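You operate a simulated robot arm through the tools that you are given. There is no shell and no other tool. Be economical: measure what you need, move in short steps, check, and stop when the job is done.

Carry out the task below with a simulated robot arm. There is one attempt and no reset: what you move stays moved.

TASK
Gauge the grooved cylinder under the dial; sort it into the grey tray.
Fine: limit 0.05 either way. Slide only with the red lever up; leave it up, sliding plate out.

It is judged by the outcome, as a careful person would: the job done as asked, and still so three seconds after it is handed in. It fails if anything else is knocked over, pushed out of place, dropped, spilled or broken.

THE ROBOT
A 6-joint arm with a two-finger parallel gripper, fixed in place. Base frame: the origin is at the foot of the arm, x ahead of it, y to its left, z up. Units: m, degrees, N and s.
With the tool pointing down near the work surface it reaches from about 0.1 to 0.64 m from the base axis. Its first joint turns from -66.0 to 66.0 degrees. Payload 2.45 kg.
The TCP is the grasp point between the finger pads, 0.024 m short of the fingertips. In the tool frame z runs along the fingers and y along their closing line. The gripper opens to 0.068 m. The fingers are 0.017 m wide and 0.01 m thick; the gripper's body (0.04 by 0.07 m) begins 0.041 m behind the TCP.
Orientation is that of the tool frame in the base frame, as a unit quaternion [x, y, z, w]. With the fingers straight down and closing along the base's y, the tool's x points along the base's -x, its y along +y and its z along -z.

THE INTERFACE
- The arm moves only by the tool send_rows. Its arguments are lists of equal length, an entry for each row: "dp": the shift along the tool's x, y, z in m, a list of three; "delta_rot": the turn, a rotation vector about the tool's x, y, z in degrees, a list of three; "jaw": the finger opening in m, from 0 to 0.068. In form: {"dp": [[dx, dy, dz], ...], "delta_rot": [[ax, ay, az], ...], "jaw": [jaw, ...]}. A call has 1 to 10 rows; each row is the pose to reach, as a shift and turn from the pose commanded when the call began, along the tool's axes at that moment. A row lasts 0.2 s, in which the tool goes at most 0.05 m and 8.6 degrees; a call with a longer step from one row to the next is refused whole, and so is a gripper value outside its range. Where a pose cannot be reached the arm comes as near as it can. A force on the tool above 40 N (or 10 N above the force at the start of the call, whichever is more), or a blocked arm, ends the call early, and 0.2 s more pass. The fingers move at their own pace (about 0.108 m/s each) and stop on an object; they squeeze with about 41 N. The grip force told is the motor's: it shows also when the fingers shut on nothing. Time passes only in rows, and 0.2 s behind the last, so rows that repeat a pose let the fingers close. The reply holds the time, the measured pose of the TCP, the force on the tool along the base axes, the opening and the grip force, in the units named above and with some noise, with the torque about the TCP (base axes, N m) and any sound that the robot's microphone picked up.
- Cameras (640 x 400 px; columns grow to the right, rows downward): "scene" is fixed at [0.1804, 0.4337, 1.4515]; the picture's right is [-0.55, -0.83, 0.00], its down [-0.58, 0.38, -0.72] and it looks along [0.60, -0.40, -0.70] (base axes); focal length 367 px, centre (320, 200). "wrist" rides on the gripper at [0.084, 0.011, -0.075] in the tool frame; the picture's right is [-0.13, 0.99, 0.00], its down [-0.60, -0.08, -0.79] and it looks along [-0.79, -0.10, 0.61] (tool axes); focal length 251 px, centre (320, 200). There is no depth. A picture from a camera that has moved, and an enlarged one, comes with that camera's place and axes in the base frame and with its lens.
- camera(camera): a new picture of that camera. It takes no simulated time.
- enlarge(camera, box): a new picture of the part [left, top, right, bottom] of that camera's present view, enlarged. It takes no simulated time.
- close_job(): hands the job in; it is judged then, once.

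Work in short steps. Places have to be worked out from the pictures, the camera data and where the tool is seen: move nearer, look again, correct. Check each grasp and each placing, and mend what went wrong. You have 120 turns and 84 pictures in all, those below and enlarged ones among them. Open the gripper and draw the arm clear of the work before you hand the job in, unless the task says otherwise; then end with one line.

The tools are called after ">>>" by a JSON object that holds its "fn" and its "kwargs". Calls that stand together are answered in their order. send_rows: Moves the arm, as the interface text tells. Its arguments: {"type":"object","properties":{"dp":{"type":"array"},"delta_rot":{"type":"array"},"jaw":{"type":"array"}},"required":["dp","delta_rot","jaw"]} The other tools are called the same way: camera (camera) takes a picture; enlarge (camera, box) takes an enlarged picture of a part of a camera's view; close_job () hands the job in.

At the start:

```text
clock: 0.0
position: [0.4742, 0.0566, 1.1253]
tcp_rot: [-0.001, 1.0, 0.0, 0.001]
wrist_force: [0.1, 0.4, 0.7]
wrist_torque: [0.0, -0.03, 0.03]
grip_width: 0.068
grasp_force: 0.1
```

scene: 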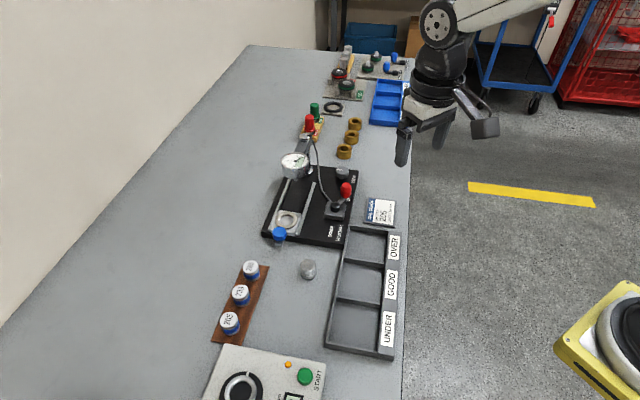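
wrist: 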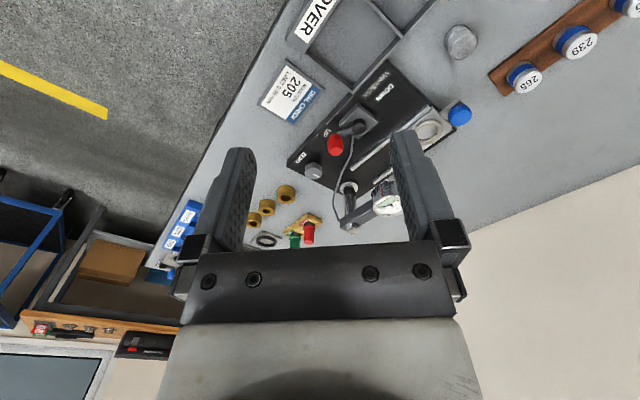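

I start by looking closely at the gauge, the card and the cylinder.

>>> {"fn": "enlarge", "kwargs": {"camera": "scene", "box": [250, 130, 410, 250]}}

>>> {"fn": "enlarge", "kwargs": {"camera": "scene", "box": [200, 220, 420, 370]}}

>>> {"fn": "enlarge", "kwargs": {"camera": "wrist", "box": [240, 0, 500, 250]}}

```text
3.33 times, centred on (330, 190) of scene
camera zoom: at [0.1804, 0.4337, 1.4515], right [-0.55, -0.83, 0.0], down [-0.58, 0.38, -0.72], along [0.6, -0.4, -0.7], focal length 1225 px, centre (287, 233)
```

zoom: 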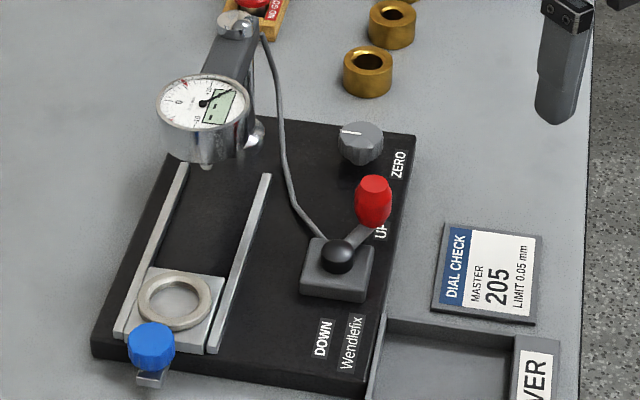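

```text
2.67 times, centred on (310, 295) of scene
camera zoom: at [0.1804, 0.4337, 1.4515], right [-0.55, -0.83, 0.0], down [-0.58, 0.38, -0.72], along [0.6, -0.4, -0.7], focal length 980 px, centre (347, -53)
```

zoom: 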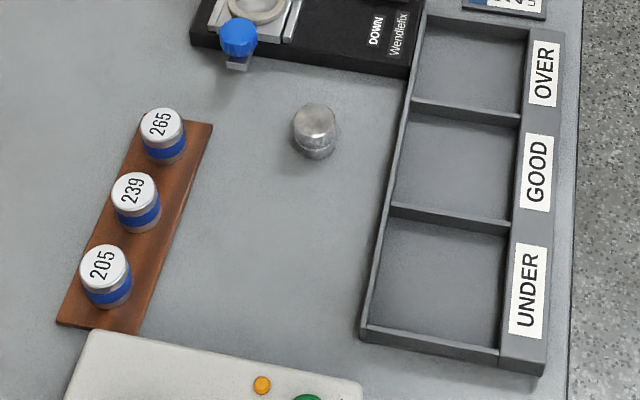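

```text
1.60 times, centred on (370, 125) of wrist
camera zoom: at [0.3917, 0.0657, 1.2013], right [0.13, 0.99, 0.0], down [0.6, -0.08, 0.79], along [0.79, -0.1, -0.61], focal length 402 px, centre (240, 320)
```

zoom: 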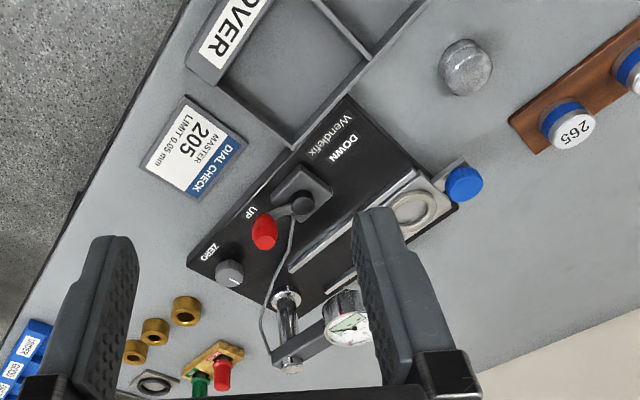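

The table surface seems to be near z≈0.85 and most items lie 0.58–0.70 m out. I move lower and towards the workpiece to get a nearer view.

>>> {"fn": "send_rows", "kwargs": {"dp": [[0, 0.03, 0.025], [0, 0.06, 0.05], [0.01, 0.09, 0.075], [0.02, 0.12, 0.09], [0.03, 0.144, 0.1]], "delta_rot": [[0, 0, 0], [0, 0, 0], [0, 0, 0], [0, 0, 0], [0, 0, 0]], "jaw": [0.068, 0.068, 0.068, 0.068, 0.068]}}

>>> {"fn": "camera", "kwargs": {"camera": "wrist"}}

```text
clock: 1.2
position: [0.4444, 0.2004, 1.0292]
tcp_rot: [0.0, 1.0, 0.001, 0.001]
wrist_force: [-0.5, -0.6, -0.5]
wrist_torque: [-0.03, 0.0, -0.01]
grip_width: 0.0679
grasp_force: 0.0
```

```text
78 pictures are left
camera wrist: at [0.3615, 0.2106, 1.1034], right [0.13, 0.99, 0.0], down [0.6, -0.08, 0.79], along [0.79, -0.1, -0.61], focal length 251 px, centre (320, 200)
```

wrist: 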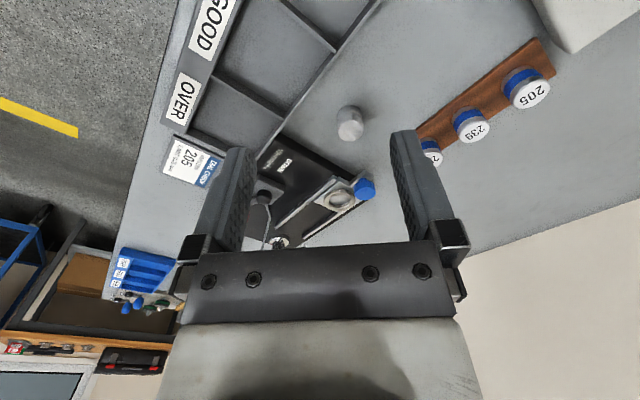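

The piece is about (0.537, 0.223), master 205 about (0.511, 0.388). I look at the dial face before planning.

>>> {"fn": "enlarge", "kwargs": {"camera": "scene", "box": [275, 145, 323, 175]}}

>>> {"fn": "enlarge", "kwargs": {"camera": "wrist", "box": [230, 60, 410, 250]}}

```text
13.33 times, centred on (299, 160) of scene
camera zoom: at [0.1804, 0.4337, 1.4515], right [-0.55, -0.83, 0.0], down [-0.58, 0.38, -0.72], along [0.6, -0.4, -0.7], focal length 4898 px, centre (600, 733)
```

zoom: 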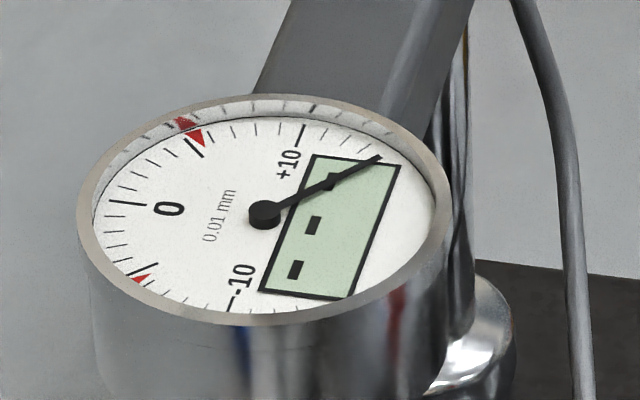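

```text
2.11 times, centred on (320, 155) of wrist
camera zoom: at [0.3615, 0.2106, 1.1034], right [0.13, 0.99, 0.0], down [0.6, -0.08, 0.79], along [0.79, -0.1, -0.61], focal length 529 px, centre (320, 295)
```

zoom: 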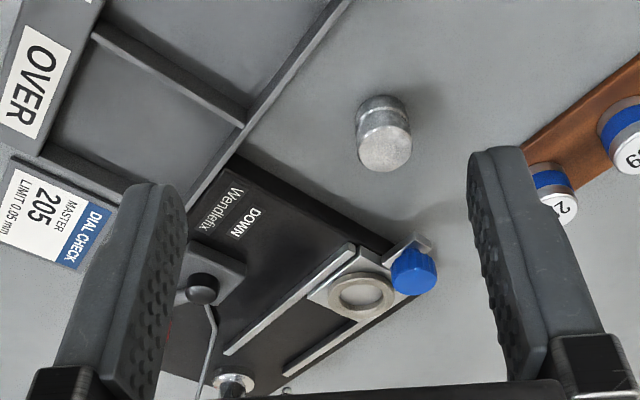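

I go above master 205 with the closing line turned across the rack (45°), so the fingers miss its neighbours.

>>> {"fn": "send_rows", "kwargs": {"dp": [[-0.01, 0.03, 0], [-0.02, 0.06, 0.01], [-0.03, 0.09, 0.02], [-0.04, 0.12, 0.03], [-0.05, 0.15, 0.04], [-0.06, 0.185, 0.049], [-0.0666, 0.188, 0.049]], "delta_rot": [[0, 0, 7.5], [0, 0, 15], [0, 0, 22.5], [0, 0, 30], [0, 0, 37.5], [0, 0, 45], [0, 0, 45]], "jaw": [0.068, 0.068, 0.068, 0.068, 0.068, 0.068, 0.068]}}

>>> {"fn": "camera", "kwargs": {"camera": "wrist"}}

>>> {"fn": "camera", "kwargs": {"camera": "scene"}}

```text
clock: 2.8
position: [0.5105, 0.3866, 0.9762]
tcp_rot: [0.383, 0.924, 0.0, 0.001]
wrist_force: [0.2, -0.6, -0.6]
wrist_torque: [-0.02, -0.03, 0.0]
grip_width: 0.068
grasp_force: 0.0
```

```text
75 pictures are left
camera wrist: at [0.4605, 0.4541, 1.0523], right [0.79, 0.61, 0.0], down [0.37, -0.48, 0.79], along [0.48, -0.63, -0.61], focal length 251 px, centre (320, 200)
```

wrist: 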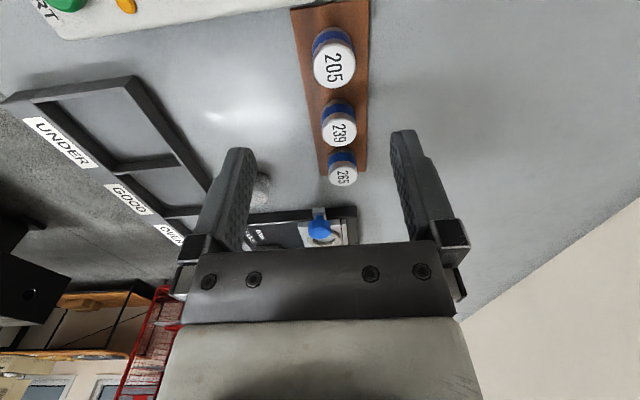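

```text
74 pictures are left
```

scene: 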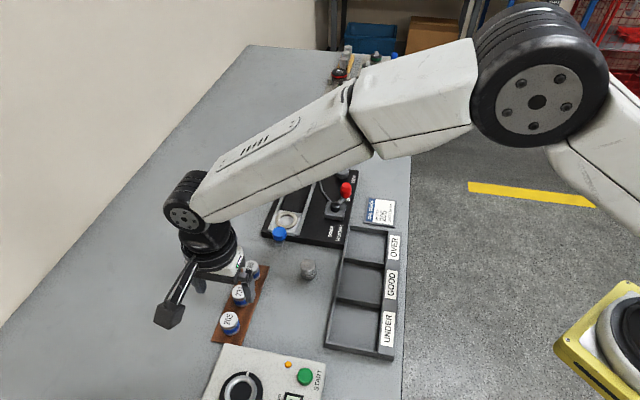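

The wrist view puts master 205's top at about (0.513, 0.398, 0.88). I correct and go down part way, then check.

>>> {"fn": "send_rows", "kwargs": {"dp": [[0.003, 0.005, 0.02], [0.006, 0.0095, 0.04], [0.006, 0.0095, 0.046]], "delta_rot": [[0, 0, 0], [0, 0, 0], [0, 0, 0]], "jaw": [0.068, 0.068, 0.068]}}

>>> {"fn": "camera", "kwargs": {"camera": "wrist"}}

>>> {"fn": "enlarge", "kwargs": {"camera": "scene", "box": [150, 220, 310, 350]}}

```text
clock: 3.6
position: [0.5145, 0.3992, 0.93]
tcp_rot: [0.382, 0.924, 0.001, 0.0]
wrist_force: [0.0, -0.4, -0.1]
wrist_torque: [0.0, 0.01, 0.01]
grip_width: 0.068
grasp_force: 0.2
```

```text
73 pictures are left
camera wrist: at [0.4636, 0.4657, 1.0057], right [0.79, 0.61, 0.0], down [0.37, -0.48, 0.79], along [0.49, -0.63, -0.61], focal length 251 px, centre (320, 200)
```

wrist: 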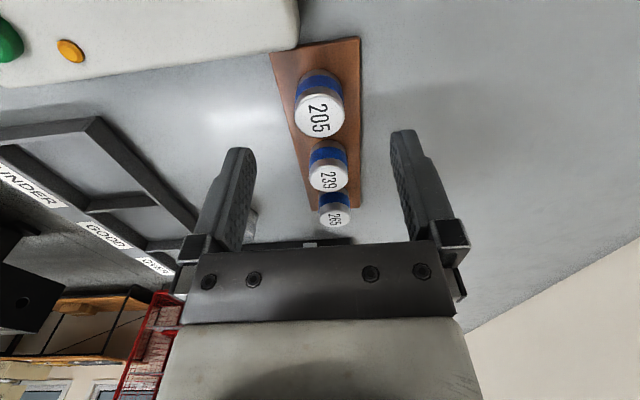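

```text
3.08 times, centred on (230, 285) of scene
camera zoom: at [0.1804, 0.4337, 1.4515], right [-0.55, -0.83, 0.0], down [-0.58, 0.38, -0.72], along [0.6, -0.4, -0.7], focal length 1130 px, centre (597, -62)
```

zoom: 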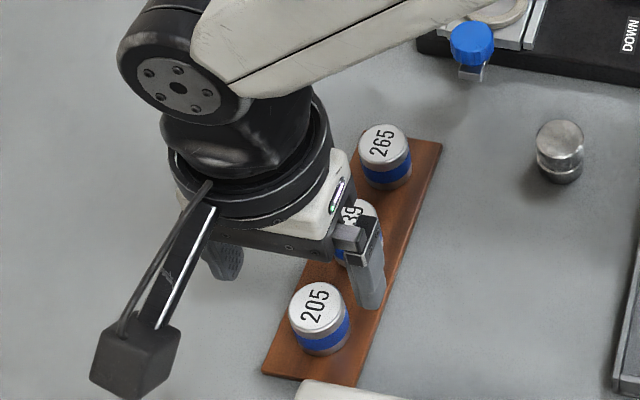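

The tool axis is now within a few millimetres of master 205. I go down so the fingertips are just above the rack, and look.

>>> {"fn": "send_rows", "kwargs": {"dp": [[-0.001, 0, 0.02], [-0.0015, 0, 0.035], [-0.0015, 0, 0.044]], "delta_rot": [[0, 0, 0], [0, 0, 0], [0, 0, 0]], "jaw": [0.068, 0.068, 0.068]}}

>>> {"fn": "camera", "kwargs": {"camera": "wrist"}}

>>> {"fn": "enlarge", "kwargs": {"camera": "scene", "box": [150, 220, 310, 350]}}

```text
clock: 4.4
position: [0.5154, 0.3965, 0.8857]
tcp_rot: [0.382, 0.924, 0.001, 0.0]
wrist_force: [0.6, 0.7, -0.3]
wrist_torque: [-0.06, 0.03, 0.02]
grip_width: 0.0679
grasp_force: 0.1
```

```text
71 pictures are left
camera wrist: at [0.4644, 0.464, 0.9627], right [0.79, 0.61, 0.0], down [0.37, -0.48, 0.79], along [0.49, -0.63, -0.61], focal length 251 px, centre (320, 200)
```

wrist: 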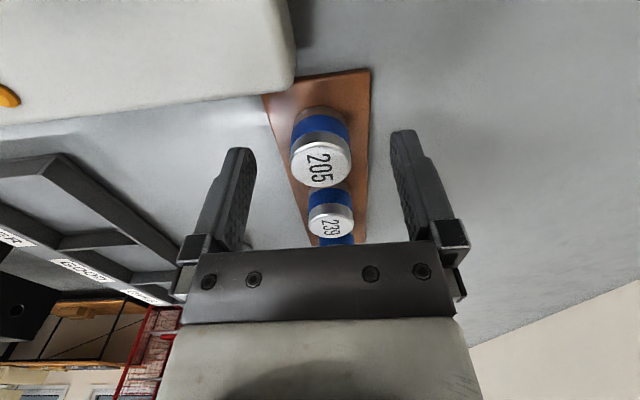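

```text
3.08 times, centred on (230, 285) of scene
camera zoom: at [0.1804, 0.4337, 1.4515], right [-0.55, -0.83, 0.0], down [-0.58, 0.38, -0.72], along [0.6, -0.4, -0.7], focal length 1130 px, centre (597, -62)
```

zoom: 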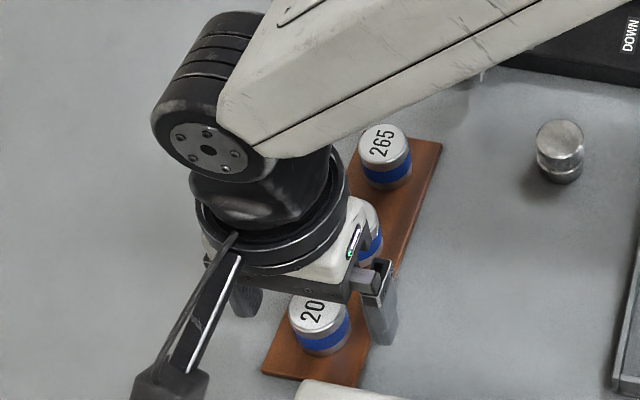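

Aligned. I lower 4 mm more and close.

>>> {"fn": "send_rows", "kwargs": {"dp": [[0, 0, 0.0045], [0, 0, 0.0045], [0, 0, 0.0045], [0, 0, 0.0045]], "delta_rot": [[0, 0, 0], [0, 0, 0], [0, 0, 0], [0, 0, 0]], "jaw": [0.068, 0.02, 0.02, 0.02]}}

>>> {"fn": "camera", "kwargs": {"camera": "wrist"}}

```text
clock: 5.4
position: [0.5147, 0.3978, 0.8812]
tcp_rot: [0.382, 0.924, 0.001, 0.001]
wrist_force: [0.0, 0.6, 1.2]
wrist_torque: [-0.04, 0.03, 0.05]
grip_width: 0.0288
grasp_force: 41.5
```

```text
69 pictures are left
camera wrist: at [0.4642, 0.464, 0.9584], right [0.79, 0.61, 0.0], down [0.37, -0.48, 0.79], along [0.49, -0.63, -0.61], focal length 251 px, centre (320, 200)
```

wrist: 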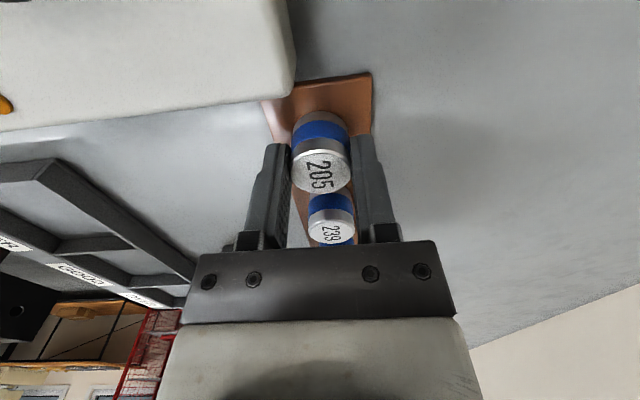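

Held firmly (0.0288 m). I lift straight up and check.

>>> {"fn": "send_rows", "kwargs": {"dp": [[0, 0, -0.02], [0, 0, -0.05], [0, 0, -0.08], [0, 0, -0.1]], "delta_rot": [[0, 0, 0], [0, 0, 0], [0, 0, 0], [0, 0, 0]], "jaw": [0.02, 0.02, 0.02, 0.02]}}

>>> {"fn": "camera", "kwargs": {"camera": "wrist"}}

```text
clock: 6.4
position: [0.5154, 0.3975, 0.982]
tcp_rot: [0.382, 0.924, 0.001, 0.0]
wrist_force: [0.0, -0.3, -0.9]
wrist_torque: [-0.02, 0.03, 0.0]
grip_width: 0.0288
grasp_force: 40.8
```

```text
68 pictures are left
camera wrist: at [0.464, 0.4639, 1.0577], right [0.79, 0.61, 0.0], down [0.37, -0.48, 0.79], along [0.49, -0.63, -0.61], focal length 251 px, centre (320, 200)
```

wrist: 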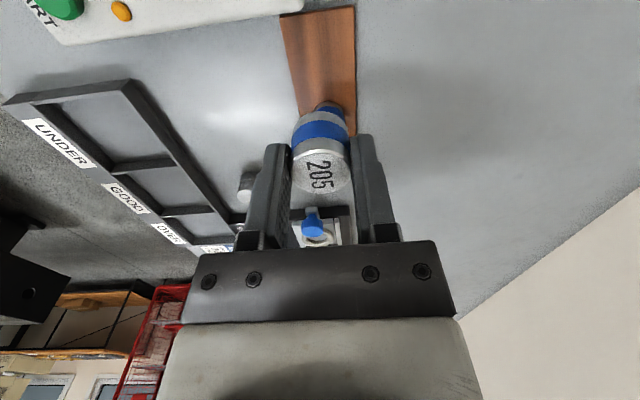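

Master lifted. I now carry it, high, towards the nest to see the nest closely.

>>> {"fn": "send_rows", "kwargs": {"dp": [[-0.03, -0.006, 0], [-0.065, -0.012, 0], [-0.1, -0.018, 0], [-0.135, -0.024, 0], [-0.165, -0.03, 0], [-0.18, -0.037, 0]], "delta_rot": [[0, 0, 0], [0, 0, 0], [0, 0, 0], [0, 0, 0], [0, 0, 0], [0, 0, 0]], "jaw": [0.02, 0.02, 0.02, 0.02, 0.02, 0.02]}}

>>> {"fn": "camera", "kwargs": {"camera": "wrist"}}

>>> {"fn": "camera", "kwargs": {"camera": "scene"}}

```text
clock: 7.8
position: [0.6141, 0.2433, 0.9812]
tcp_rot: [0.382, 0.924, 0.001, 0.001]
wrist_force: [0.1, 0.1, -2.4]
wrist_torque: [0.05, 0.02, 0.0]
grip_width: 0.0289
grasp_force: 40.9
```

```text
67 pictures are left
camera wrist: at [0.5651, 0.3107, 1.0589], right [0.79, 0.61, 0.0], down [0.37, -0.48, 0.79], along [0.49, -0.63, -0.61], focal length 251 px, centre (320, 200)
```

wrist: 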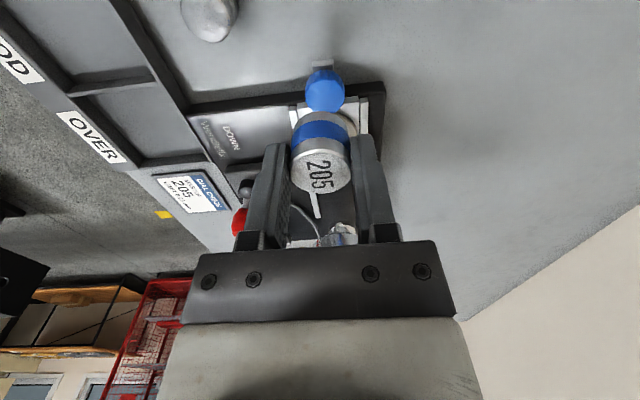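

```text
66 pictures are left
```

scene: 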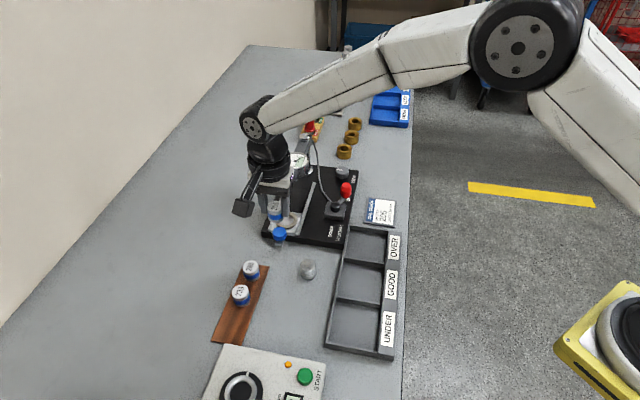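

>>> {"fn": "enlarge", "kwargs": {"camera": "wrist", "box": [240, 50, 420, 160]}}

>>> {"fn": "enlarge", "kwargs": {"camera": "scene", "box": [240, 170, 340, 250]}}

```text
3.56 times, centred on (330, 105) of wrist
camera zoom: at [0.5651, 0.3107, 1.0589], right [0.79, 0.61, 0.0], down [0.37, -0.48, 0.79], along [0.49, -0.63, -0.61], focal length 894 px, centre (284, 538)
```

zoom: 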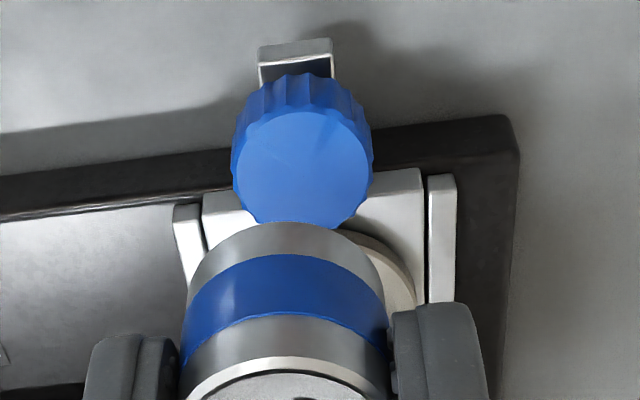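

```text
5.00 times, centred on (290, 210) of scene
camera zoom: at [0.1804, 0.4337, 1.4515], right [-0.55, -0.83, 0.0], down [-0.58, 0.38, -0.72], along [0.6, -0.4, -0.7], focal length 1837 px, centre (470, 150)
```

zoom: 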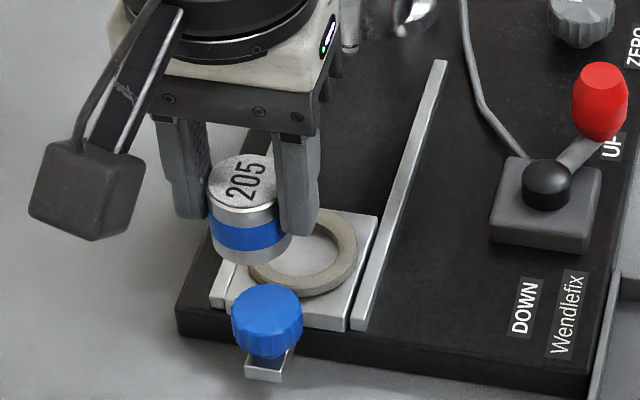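

The nest ring is raised, about 0.047 m outside, and I judge its centre at (0.665, 0.202). I move above it and lower part way.

>>> {"fn": "send_rows", "kwargs": {"dp": [[-0.03, 0.003, 0], [-0.055, 0.006, 0], [-0.063, 0.006, 0], [-0.063, 0.006, 0.02], [-0.063, 0.006, 0.04], [-0.063, 0.006, 0.05]], "delta_rot": [[0, 0, 0], [0, 0, 0], [0, 0, 0], [0, 0, 0], [0, 0, 0], [0, 0, 0]], "jaw": [0.02, 0.02, 0.02, 0.02, 0.02, 0.02]}}

>>> {"fn": "camera", "kwargs": {"camera": "wrist"}}

>>> {"fn": "enlarge", "kwargs": {"camera": "scene", "box": [240, 170, 340, 250]}}

```text
clock: 9.2
position: [0.665, 0.204, 0.9313]
tcp_rot: [0.382, 0.924, 0.001, 0.0]
wrist_force: [-1.4, 0.8, -2.2]
wrist_torque: [0.06, -0.01, 0.01]
grip_width: 0.0287
grasp_force: 40.8
```

```text
63 pictures are left
camera wrist: at [0.6143, 0.2708, 1.008], right [0.79, 0.61, 0.0], down [0.37, -0.48, 0.79], along [0.49, -0.63, -0.61], focal length 251 px, centre (320, 200)
```

wrist: 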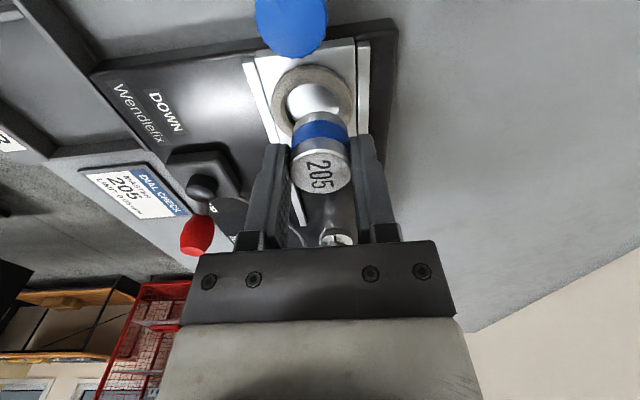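

```text
5.00 times, centred on (290, 210) of scene
camera zoom: at [0.1804, 0.4337, 1.4515], right [-0.55, -0.83, 0.0], down [-0.58, 0.38, -0.72], along [0.6, -0.4, -0.7], focal length 1837 px, centre (470, 150)
```

zoom: 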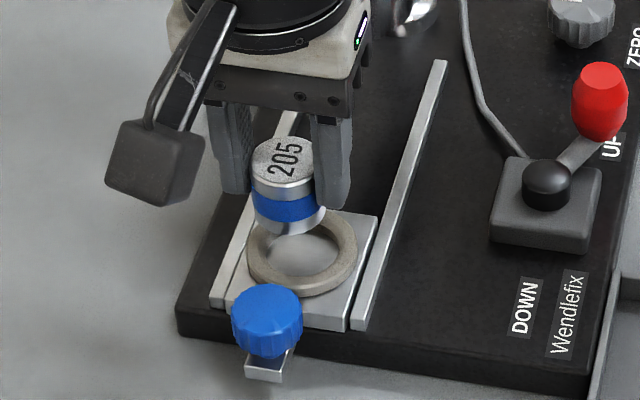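

Both views agree: shift about 3.5 mm in −tool y; the other direction is right within 2 mm. I correct and lower further.

>>> {"fn": "send_rows", "kwargs": {"dp": [[0, -0.0035, 0.005], [0, -0.0035, 0.015], [0, -0.0035, 0.023]], "delta_rot": [[0, 0, 0], [0, 0, 0], [0, 0, 0]], "jaw": [0.02, 0.02, 0.02]}}

>>> {"fn": "enlarge", "kwargs": {"camera": "wrist", "box": [220, 20, 420, 220]}}

>>> {"fn": "enlarge", "kwargs": {"camera": "scene", "box": [250, 180, 330, 240]}}

```text
clock: 10.0
position: [0.6604, 0.2019, 0.9078]
tcp_rot: [0.382, 0.924, 0.001, 0.001]
wrist_force: [-0.3, 0.3, -1.3]
wrist_torque: [0.0, 0.02, -0.02]
grip_width: 0.0289
grasp_force: 40.7
```

```text
2.00 times, centred on (320, 120) of wrist
camera zoom: at [0.611, 0.268, 0.985], right [0.79, 0.61, 0.0], down [0.37, -0.48, 0.79], along [0.49, -0.63, -0.61], focal length 503 px, centre (320, 360)
```

zoom: 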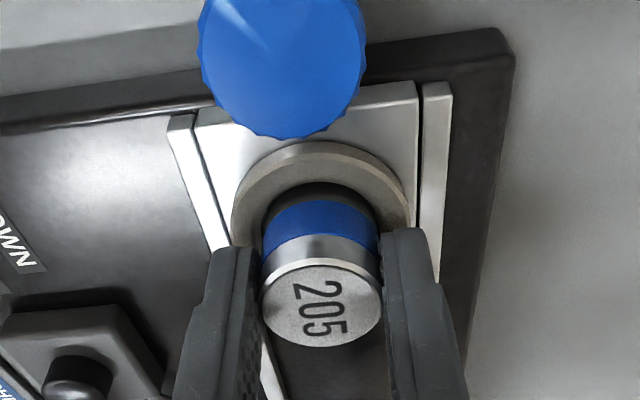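

```text
6.67 times, centred on (290, 210) of scene
camera zoom: at [0.1804, 0.4337, 1.4515], right [-0.55, -0.83, 0.0], down [-0.58, 0.38, -0.72], along [0.6, -0.4, -0.7], focal length 2449 px, centre (520, 133)
```

zoom: 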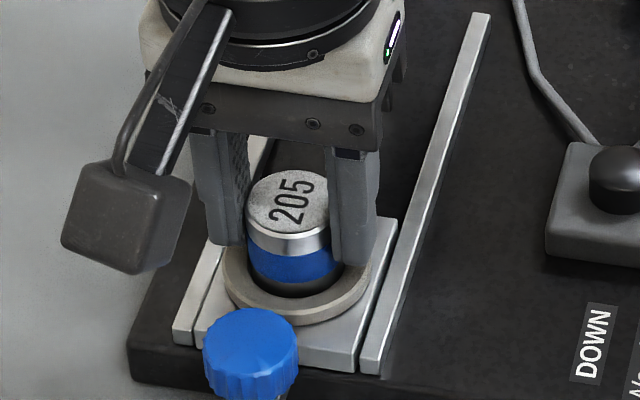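

The master is centred over the ring, a few millimetres above. I lower slowly watching the force.

>>> {"fn": "send_rows", "kwargs": {"dp": [[0, 0, 0.002], [0, 0, 0.004], [0, 0, 0.006]], "delta_rot": [[0, 0, 0], [0, 0, 0], [0, 0, 0]], "jaw": [0.02, 0.02, 0.02]}}

>>> {"fn": "enlarge", "kwargs": {"camera": "scene", "box": [250, 180, 330, 240]}}

```text
clock: 10.8
position: [0.664, 0.2001, 0.9076]
tcp_rot: [0.382, 0.924, 0.001, 0.002]
wrist_force: [-14.1, -12.0, 32.6]
wrist_torque: [-0.54, 0.64, -0.08]
grip_width: 0.0288
grasp_force: 41.0
```

```text
6.67 times, centred on (290, 210) of scene
camera zoom: at [0.1793, 0.4332, 1.4519], right [-0.55, -0.83, 0.0], down [-0.58, 0.38, -0.72], along [0.6, -0.4, -0.7], focal length 2449 px, centre (520, 133)
```

zoom: 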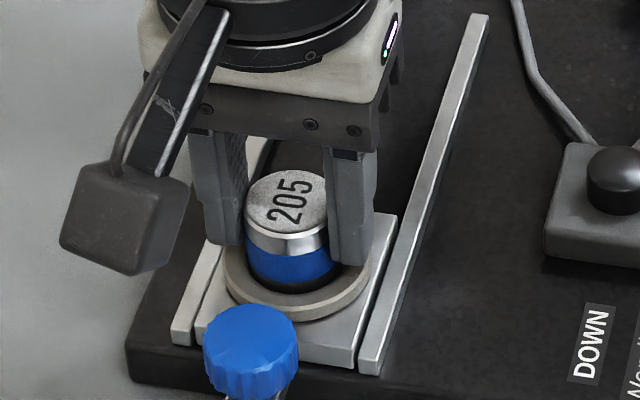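

Contact came at z=0.9076 with some sideways force. I back off to relieve it and look closely to see what touches.

>>> {"fn": "send_rows", "kwargs": {"dp": [[0, 0, -0.003], [0, 0, -0.0055]], "delta_rot": [[0, 0, 0], [0, 0, 0]], "jaw": [0.02, 0.02]}}

>>> {"fn": "enlarge", "kwargs": {"camera": "wrist", "box": [260, 60, 380, 180]}}

>>> {"fn": "enlarge", "kwargs": {"camera": "scene", "box": [270, 195, 310, 225]}}

```text
clock: 11.4
position: [0.6624, 0.2027, 0.908]
tcp_rot: [0.381, 0.924, 0.0, -0.001]
wrist_force: [-1.9, -0.2, 3.3]
wrist_torque: [-0.13, 0.11, 0.01]
grip_width: 0.0287
grasp_force: 41.3
```

```text
3.33 times, centred on (320, 120) of wrist
camera zoom: at [0.6111, 0.2688, 0.9836], right [0.79, 0.61, 0.0], down [0.37, -0.48, 0.79], along [0.48, -0.63, -0.61], focal length 838 px, centre (320, 467)
```

zoom: 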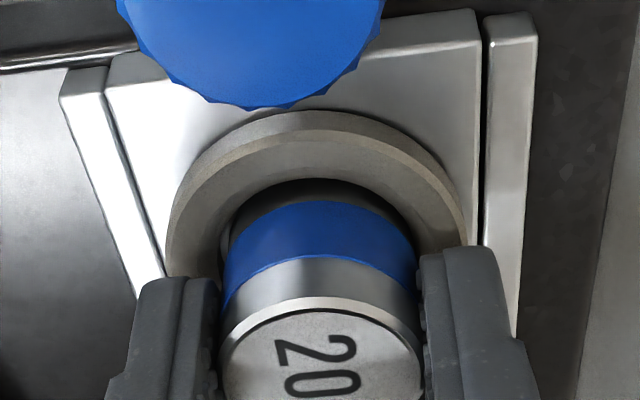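

```text
13.33 times, centred on (290, 210) of scene
camera zoom: at [0.1802, 0.4337, 1.4516], right [-0.55, -0.83, 0.0], down [-0.58, 0.38, -0.72], along [0.6, -0.4, -0.7], focal length 4898 px, centre (720, 67)
```

zoom: 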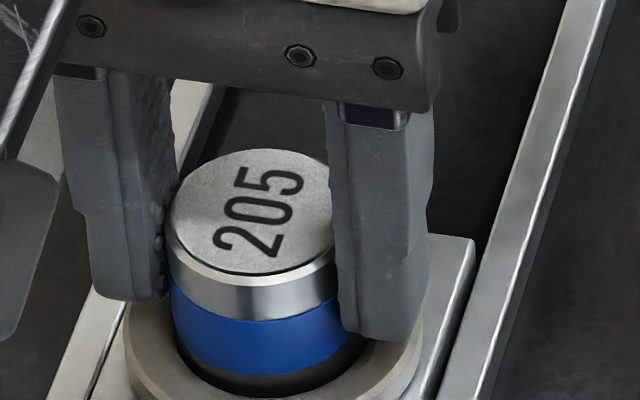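

The master is inside the ring with little force now. I release with a small opening and look.

>>> {"fn": "send_rows", "kwargs": {"dp": [[0, 0, 0], [0, 0, 0], [0, 0, -0.004]], "delta_rot": [[0, 0, 0], [0, 0, 0], [0, 0, 0]], "jaw": [0.04, 0.04, 0.04]}}

>>> {"fn": "enlarge", "kwargs": {"camera": "wrist", "box": [260, 60, 380, 180]}}

>>> {"fn": "enlarge", "kwargs": {"camera": "scene", "box": [270, 195, 310, 225]}}

```text
clock: 12.2
position: [0.6632, 0.2015, 0.9131]
tcp_rot: [0.381, 0.924, 0.001, 0.001]
wrist_force: [0.3, 0.2, -0.4]
wrist_torque: [0.02, 0.0, 0.03]
grip_width: 0.04
grasp_force: 0.1
```

```text
3.33 times, centred on (320, 120) of wrist
camera zoom: at [0.6123, 0.2681, 0.9895], right [0.79, 0.61, 0.0], down [0.37, -0.48, 0.79], along [0.49, -0.63, -0.61], focal length 838 px, centre (320, 467)
```

zoom: 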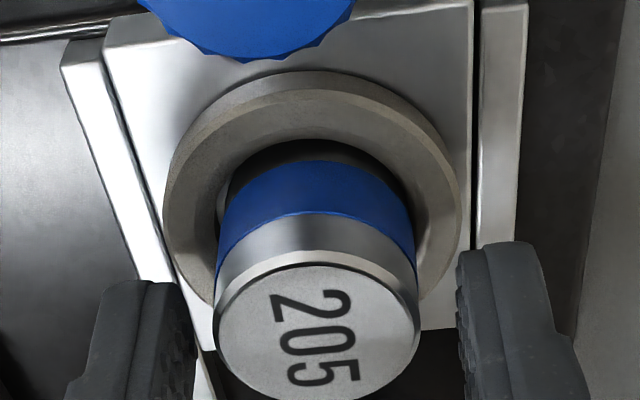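

```text
13.33 times, centred on (290, 210) of scene
camera zoom: at [0.1804, 0.4337, 1.4515], right [-0.55, -0.83, 0.0], down [-0.58, 0.38, -0.72], along [0.6, -0.4, -0.7], focal length 4898 px, centre (720, 67)
```

zoom: 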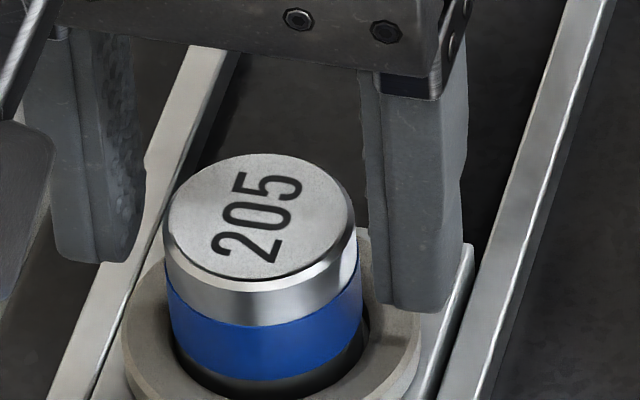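

The master is seated in the nest; the red lever is at UP. I raise, back off over the blue knob (judged at (0.628, 0.236, top 0.892)), and tilt the tool 20° so it will clear the dial.

>>> {"fn": "send_rows", "kwargs": {"dp": [[0, 0, -0.03], [0, 0, -0.06], [0.025, 0, -0.06], [0.049, 0, -0.06], [0.049, 0, -0.06], [0.049, 0, -0.045]], "delta_rot": [[0, 0, 0], [0, 0, 0], [0, 0, 0], [0, -7, 0], [0, -14, 0], [0, -20, 0]], "jaw": [0.04, 0.045, 0.055, 0.055, 0.055, 0.055]}}

>>> {"fn": "camera", "kwargs": {"camera": "wrist"}}

>>> {"fn": "camera", "kwargs": {"camera": "scene"}}

```text
clock: 13.6
position: [0.6281, 0.2349, 0.9585]
tcp_rot: [0.376, 0.91, -0.066, 0.163]
wrist_force: [0.0, -0.1, 0.4]
wrist_torque: [-0.01, -0.01, -0.02]
grip_width: 0.0549
grasp_force: 0.0
```

```text
54 pictures are left
camera wrist: at [0.5631, 0.317, 1.001], right [0.79, 0.62, 0.05], down [0.15, -0.27, 0.95], along [0.6, -0.74, -0.3], focal length 251 px, centre (320, 200)
```

wrist: 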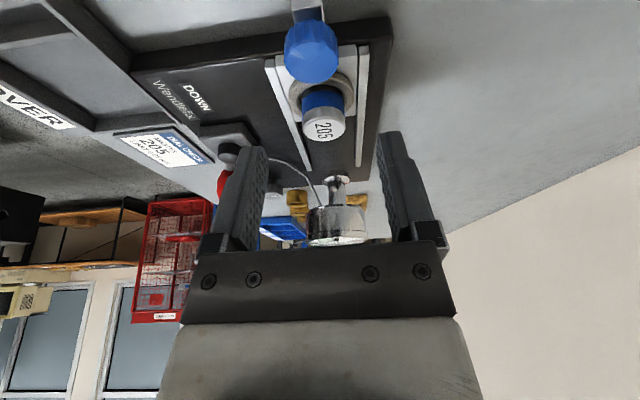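

```text
53 pictures are left
```

scene: 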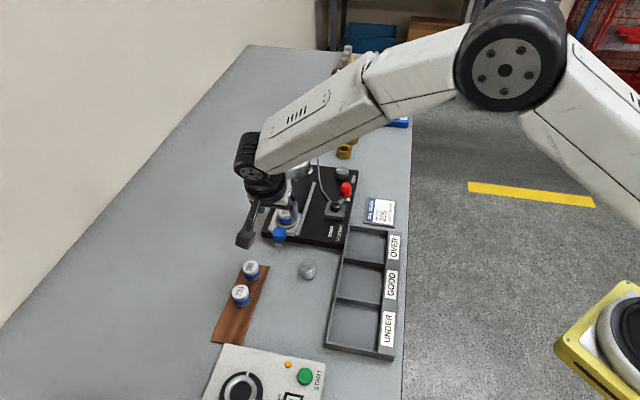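

Tool is centred over the knob. I go straight down (along base z) most of the way.

>>> {"fn": "send_rows", "kwargs": {"dp": [[0.0068, 0, 0.0188], [0.0137, 0, 0.0376], [0.0188, 0, 0.0517]], "delta_rot": [[0, 0, 0], [0, 0, 0], [0, 0, 0]], "jaw": [0.055, 0.055, 0.055]}}

>>> {"fn": "camera", "kwargs": {"camera": "wrist"}}

>>> {"fn": "enlarge", "kwargs": {"camera": "scene", "box": [220, 170, 340, 260]}}

```text
clock: 14.4
position: [0.6289, 0.236, 0.9032]
tcp_rot: [0.377, 0.91, -0.066, 0.162]
wrist_force: [0.0, 0.1, 0.3]
wrist_torque: [-0.02, -0.05, 0.02]
grip_width: 0.055
grasp_force: 0.2
```

```text
52 pictures are left
camera wrist: at [0.5632, 0.3173, 0.9466], right [0.79, 0.62, 0.05], down [0.15, -0.27, 0.95], along [0.6, -0.74, -0.3], focal length 251 px, centre (320, 200)
```

wrist: 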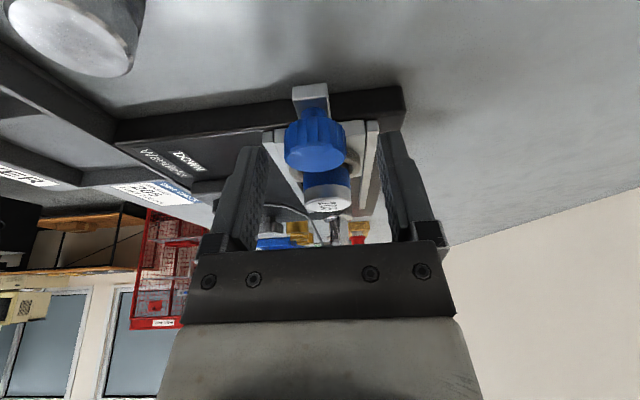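

```text
4.44 times, centred on (280, 215) of scene
camera zoom: at [0.1804, 0.4337, 1.4515], right [-0.55, -0.83, 0.0], down [-0.58, 0.38, -0.72], along [0.6, -0.4, -0.7], focal length 1633 px, centre (498, 133)
```

zoom: 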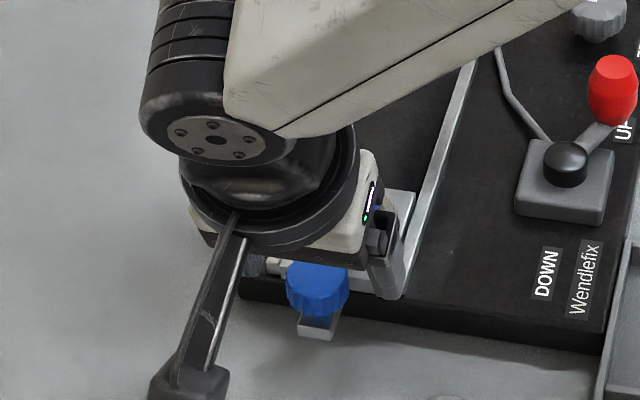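

The fingertips straddle the knob. I go back 3 mm, down 6 mm more and close on the knob.

>>> {"fn": "send_rows", "kwargs": {"dp": [[0.0028, -0.0005, -0.001], [0.0049, -0.0005, 0.0046], [0.0049, -0.0005, 0.0046], [0.0049, -0.0005, 0.0046], [0.0049, -0.0005, 0.0046]], "delta_rot": [[0, 0, 0], [0, 0, 0], [0, 0, 0], [0, 0, 0], [0, 0, 0]], "jaw": [0.045, 0.04, 0.02, 0.02, 0.02]}}

>>> {"fn": "camera", "kwargs": {"camera": "wrist"}}

```text
clock: 15.6
position: [0.6257, 0.2377, 0.898]
tcp_rot: [0.377, 0.91, -0.066, 0.161]
wrist_force: [-2.3, -0.9, 2.7]
wrist_torque: [-0.06, 0.35, -0.14]
grip_width: 0.0277
grasp_force: 42.3
```

```text
50 pictures are left
camera wrist: at [0.5605, 0.3186, 0.9404], right [0.79, 0.62, 0.05], down [0.15, -0.27, 0.95], along [0.6, -0.74, -0.3], focal length 251 px, centre (320, 200)
```

wrist: 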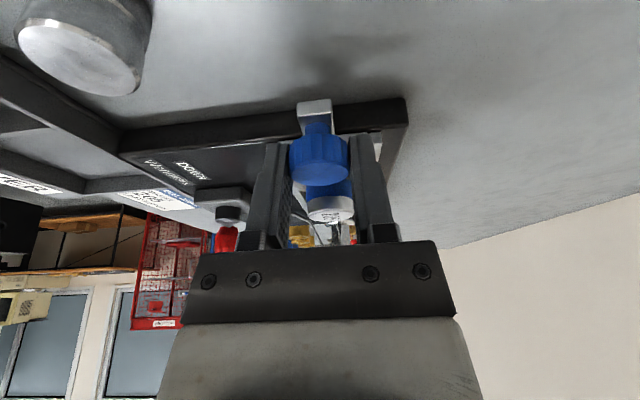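

Knob gripped. I slide forward 0.03 m along the rails and watch the forces.

>>> {"fn": "send_rows", "kwargs": {"dp": [[-0.0094, 0, 0.0034], [-0.0188, 0, 0.0068], [-0.0282, 0, 0.0103]], "delta_rot": [[0, 0, 0], [0, 0, 0], [0, 0, 0]], "jaw": [0.02, 0.02, 0.02]}}

```text
clock: 16.4
position: [0.6474, 0.2167, 0.8981]
tcp_rot: [0.376, 0.91, -0.064, 0.162]
wrist_force: [-4.3, -4.8, 11.0]
wrist_torque: [0.2, 0.72, -0.12]
grip_width: 0.0277
grasp_force: 41.9
```

Sliding well, small side force. I continue, easing 1 mm in −tool y and 1 mm up.

>>> {"fn": "send_rows", "kwargs": {"dp": [[-0.0097, -0.001, 0.0025], [-0.0191, -0.001, 0.0058], [-0.0285, -0.001, 0.0092]], "delta_rot": [[0, 0, 0], [0, 0, 0], [0, 0, 0]], "jaw": [0.02, 0.02, 0.02]}}

>>> {"fn": "enlarge", "kwargs": {"camera": "scene", "box": [220, 130, 380, 250]}}

>>> {"fn": "camera", "kwargs": {"camera": "wrist"}}

```text
clock: 17.2
position: [0.6663, 0.1954, 0.8971]
tcp_rot: [0.376, 0.91, -0.066, 0.16]
wrist_force: [3.9, 4.2, -2.2]
wrist_torque: [-0.31, 0.08, 0.24]
grip_width: 0.0279
grasp_force: 42.3
```

```text
3.33 times, centred on (300, 190) of scene
camera zoom: at [0.1805, 0.4338, 1.4515], right [-0.55, -0.83, 0.0], down [-0.58, 0.38, -0.72], along [0.6, -0.4, -0.7], focal length 1225 px, centre (387, 233)
```

zoom: 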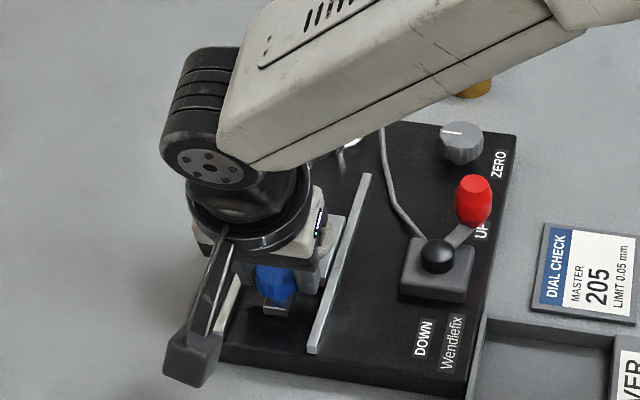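

```text
48 pictures are left
camera wrist: at [0.6023, 0.2763, 0.9404], right [0.79, 0.62, 0.05], down [0.15, -0.27, 0.95], along [0.6, -0.74, -0.3], focal length 251 px, centre (320, 200)
```

wrist: 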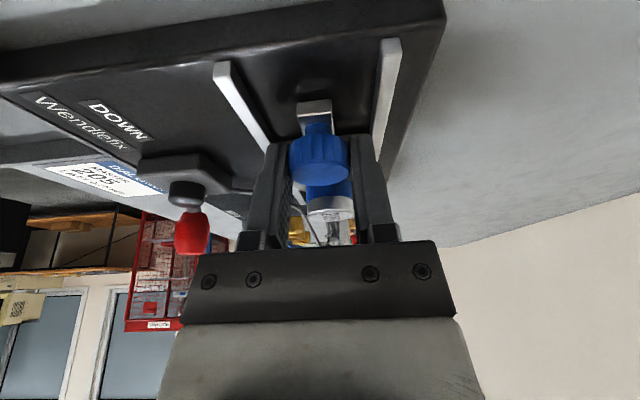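

0.06 m travelled smoothly. I continue another 0.02.

>>> {"fn": "send_rows", "kwargs": {"dp": [[-0.0094, 0.0006, 0.0034], [-0.0188, 0.0006, 0.0068]], "delta_rot": [[0, 0, 0], [0, 0, 0]], "jaw": [0.02, 0.02]}}

>>> {"fn": "camera", "kwargs": {"camera": "wrist"}}

```text
clock: 17.8
position: [0.6812, 0.1812, 0.8971]
tcp_rot: [0.377, 0.91, -0.066, 0.16]
wrist_force: [3.4, 4.1, -6.4]
wrist_torque: [-0.12, 0.28, 0.03]
grip_width: 0.0278
grasp_force: 42.0
```

```text
47 pictures are left
camera wrist: at [0.6166, 0.2624, 0.9404], right [0.79, 0.62, 0.05], down [0.15, -0.27, 0.95], along [0.6, -0.74, -0.3], focal length 251 px, centre (320, 200)
```

wrist: 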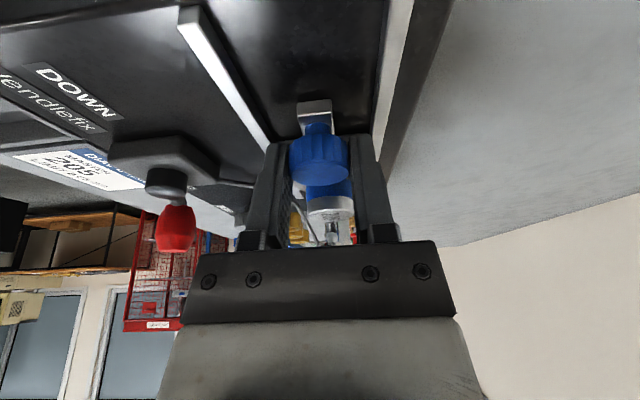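

The plunger is coming over the master. I continue in 5 mm steps to the stop.

>>> {"fn": "send_rows", "kwargs": {"dp": [[-0.0047, 0.0006, 0.002], [-0.0094, 0.0006, 0.0038], [-0.0141, 0.0006, 0.0055], [-0.0188, 0.0006, 0.0072]], "delta_rot": [[0, 0, 0], [0, 0, 0], [0, 0, 0], [0, 0, 0]], "jaw": [0.02, 0.02, 0.02, 0.02]}}

>>> {"fn": "enlarge", "kwargs": {"camera": "wrist", "box": [240, 120, 400, 250]}}

```text
clock: 18.5
position: [0.686, 0.1764, 0.8985]
tcp_rot: [0.377, 0.91, -0.07, 0.157]
wrist_force: [-15.0, 0.1, 9.3]
wrist_torque: [-0.79, -0.68, -0.37]
grip_width: 0.0277
grasp_force: 42.0
stopped in row 3: the force on the tool passed its limit at 48 N (the readings are from after the stop); the commanded pose is now the measured one
```

```text
3.08 times, centred on (320, 185) of wrist
camera zoom: at [0.6216, 0.2581, 0.9407], right [0.79, 0.62, 0.04], down [0.16, -0.26, 0.95], along [0.6, -0.74, -0.31], focal length 774 px, centre (320, 246)
```

zoom: 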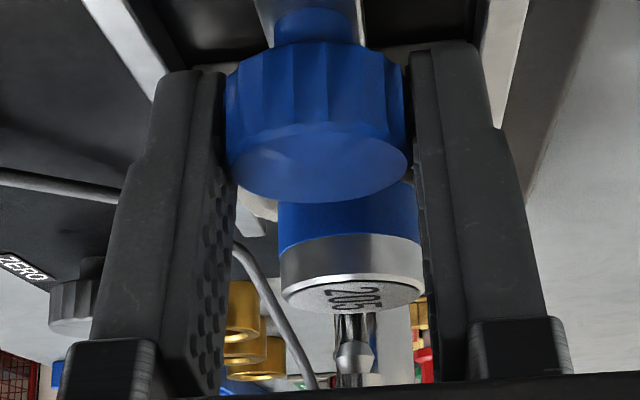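

A hard stop at 0.086 m of travel. I check whether this is the slide's stop or the gripper against the dial.

>>> {"fn": "enlarge", "kwargs": {"camera": "scene", "box": [240, 120, 360, 220]}}

```text
4.00 times, centred on (300, 170) of scene
camera zoom: at [0.1798, 0.4337, 1.4516], right [-0.55, -0.83, 0.0], down [-0.58, 0.38, -0.72], along [0.6, -0.4, -0.7], focal length 1470 px, centre (400, 320)
```

zoom: 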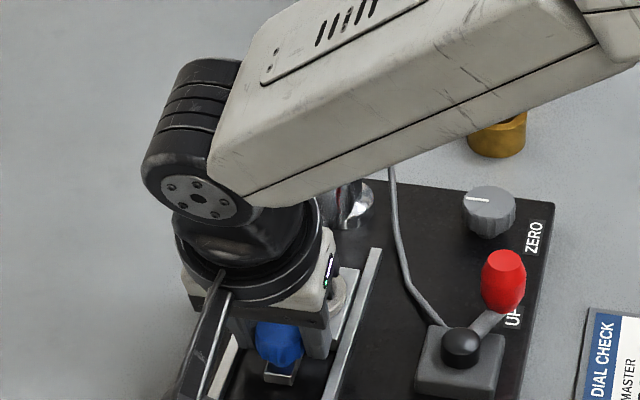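

Unclear from here. I release the knob, back away along the tool axis and look with the dial unobstructed.

>>> {"fn": "send_rows", "kwargs": {"dp": [[0, 0, 0], [0, 0, 0], [0, 0, -0.02], [0, 0, -0.05], [0.03, 0, -0.08], [0.07, -0.01, -0.09], [0.11, -0.03, -0.09], [0.14, -0.06, -0.09]], "delta_rot": [[0, 0, 0], [0, 0, 0], [0, 0, 0], [0, 0, 0], [0, 0, 0], [0, 0, 0], [0, 0, 0], [0, 0, 0]], "jaw": [0.045, 0.045, 0.045, 0.045, 0.045, 0.045, 0.045, 0.045]}}

>>> {"fn": "camera", "kwargs": {"camera": "wrist"}}

>>> {"fn": "enlarge", "kwargs": {"camera": "scene", "box": [240, 120, 360, 220]}}

```text
clock: 20.3
position: [0.5292, 0.2481, 0.9326]
tcp_rot: [0.376, 0.91, -0.067, 0.159]
wrist_force: [-0.2, 0.6, -0.6]
wrist_torque: [0.01, 0.02, 0.02]
grip_width: 0.0448
grasp_force: 0.0
```

```text
44 pictures are left
camera wrist: at [0.4645, 0.3304, 0.9755], right [0.79, 0.62, 0.04], down [0.16, -0.26, 0.95], along [0.6, -0.74, -0.31], focal length 251 px, centre (320, 200)
```

wrist: 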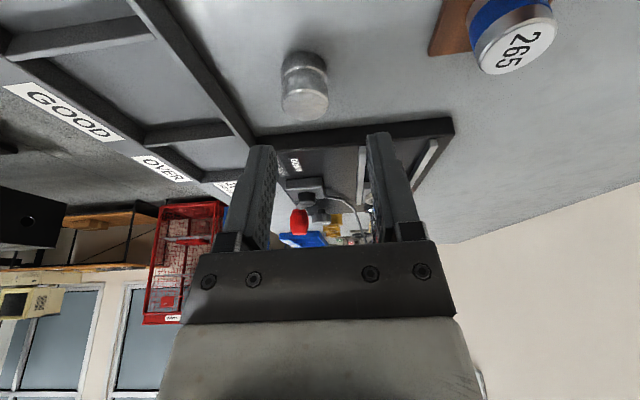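

```text
4.00 times, centred on (300, 170) of scene
camera zoom: at [0.1804, 0.4337, 1.4515], right [-0.55, -0.83, 0.0], down [-0.58, 0.38, -0.72], along [0.6, -0.4, -0.7], focal length 1470 px, centre (400, 320)
```

zoom: 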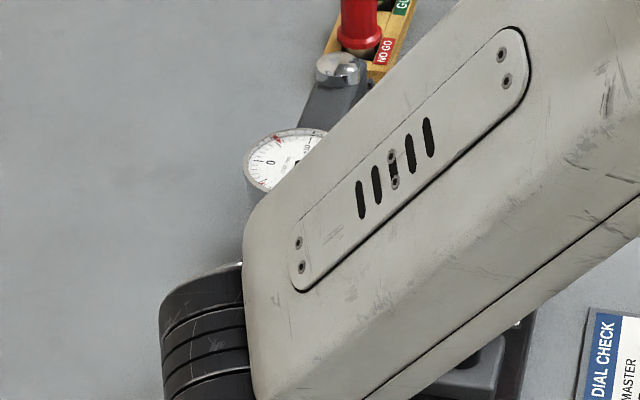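

The arm hides the dial. I retreat to near the start pose, levelling the tool.

>>> {"fn": "send_rows", "kwargs": {"dp": [[-0.022, -0.025, -0.02], [-0.044, -0.05, -0.042], [-0.066, -0.074, -0.063], [-0.088, -0.099, -0.083], [-0.11, -0.124, -0.104], [-0.132, -0.148, -0.125], [-0.155, -0.173, -0.146]], "delta_rot": [[0, 3, 0], [0, 6, 0], [0, 9, 0], [0, 12, 0], [0, 15, 0], [0, 18, 0], [0, 20, 0]], "jaw": [0.045, 0.045, 0.045, 0.045, 0.045, 0.045, 0.045]}}

>>> {"fn": "enlarge", "kwargs": {"camera": "scene", "box": [240, 120, 380, 220]}}

```text
clock: 21.9
position: [0.4749, 0.0608, 1.1255]
tcp_rot: [0.382, 0.924, -0.002, -0.004]
wrist_force: [-0.1, 0.2, 0.5]
wrist_torque: [0.03, -0.01, 0.0]
grip_width: 0.0448
grasp_force: 0.1
```

```text
4.00 times, centred on (310, 170) of scene
camera zoom: at [0.1804, 0.4337, 1.4516], right [-0.55, -0.83, 0.0], down [-0.58, 0.38, -0.72], along [0.6, -0.4, -0.7], focal length 1470 px, centre (360, 320)
```

zoom: 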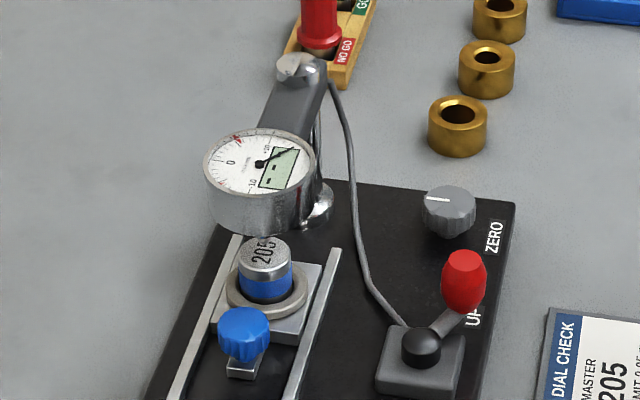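

>>> {"fn": "enlarge", "kwargs": {"camera": "scene", "box": [280, 150, 320, 200]}}

>>> {"fn": "enlarge", "kwargs": {"camera": "wrist", "box": [200, 20, 460, 250]}}

```text
8.00 times, centred on (300, 175) of scene
camera zoom: at [0.1804, 0.4337, 1.4516], right [-0.55, -0.83, 0.0], down [-0.58, 0.38, -0.72], along [0.6, -0.4, -0.7], focal length 2939 px, centre (480, 400)
```

zoom: 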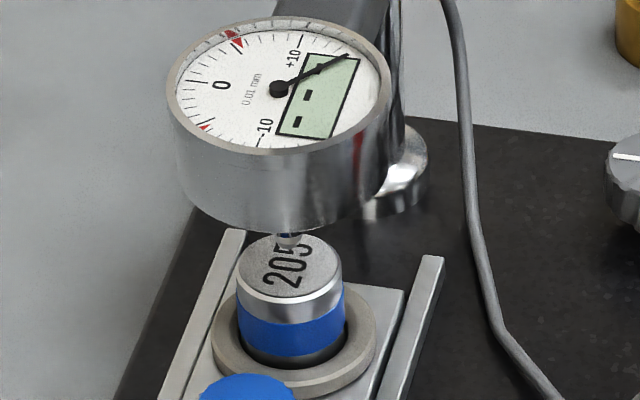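

```text
1.74 times, centred on (330, 135) of wrist
camera zoom: at [0.4252, 0.1275, 1.2014], right [0.79, 0.61, -0.01], down [0.38, -0.48, 0.79], along [0.48, -0.63, -0.61], focal length 437 px, centre (303, 313)
```

zoom: 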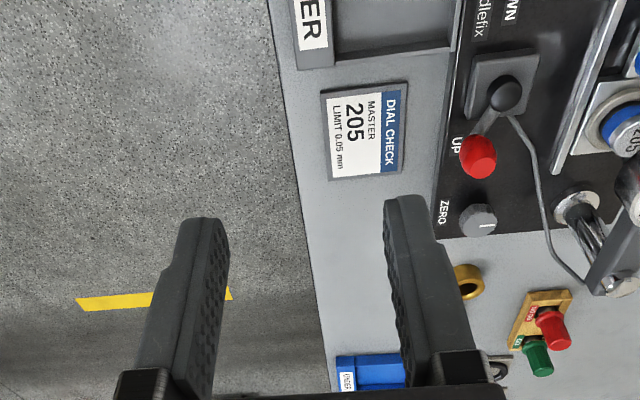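

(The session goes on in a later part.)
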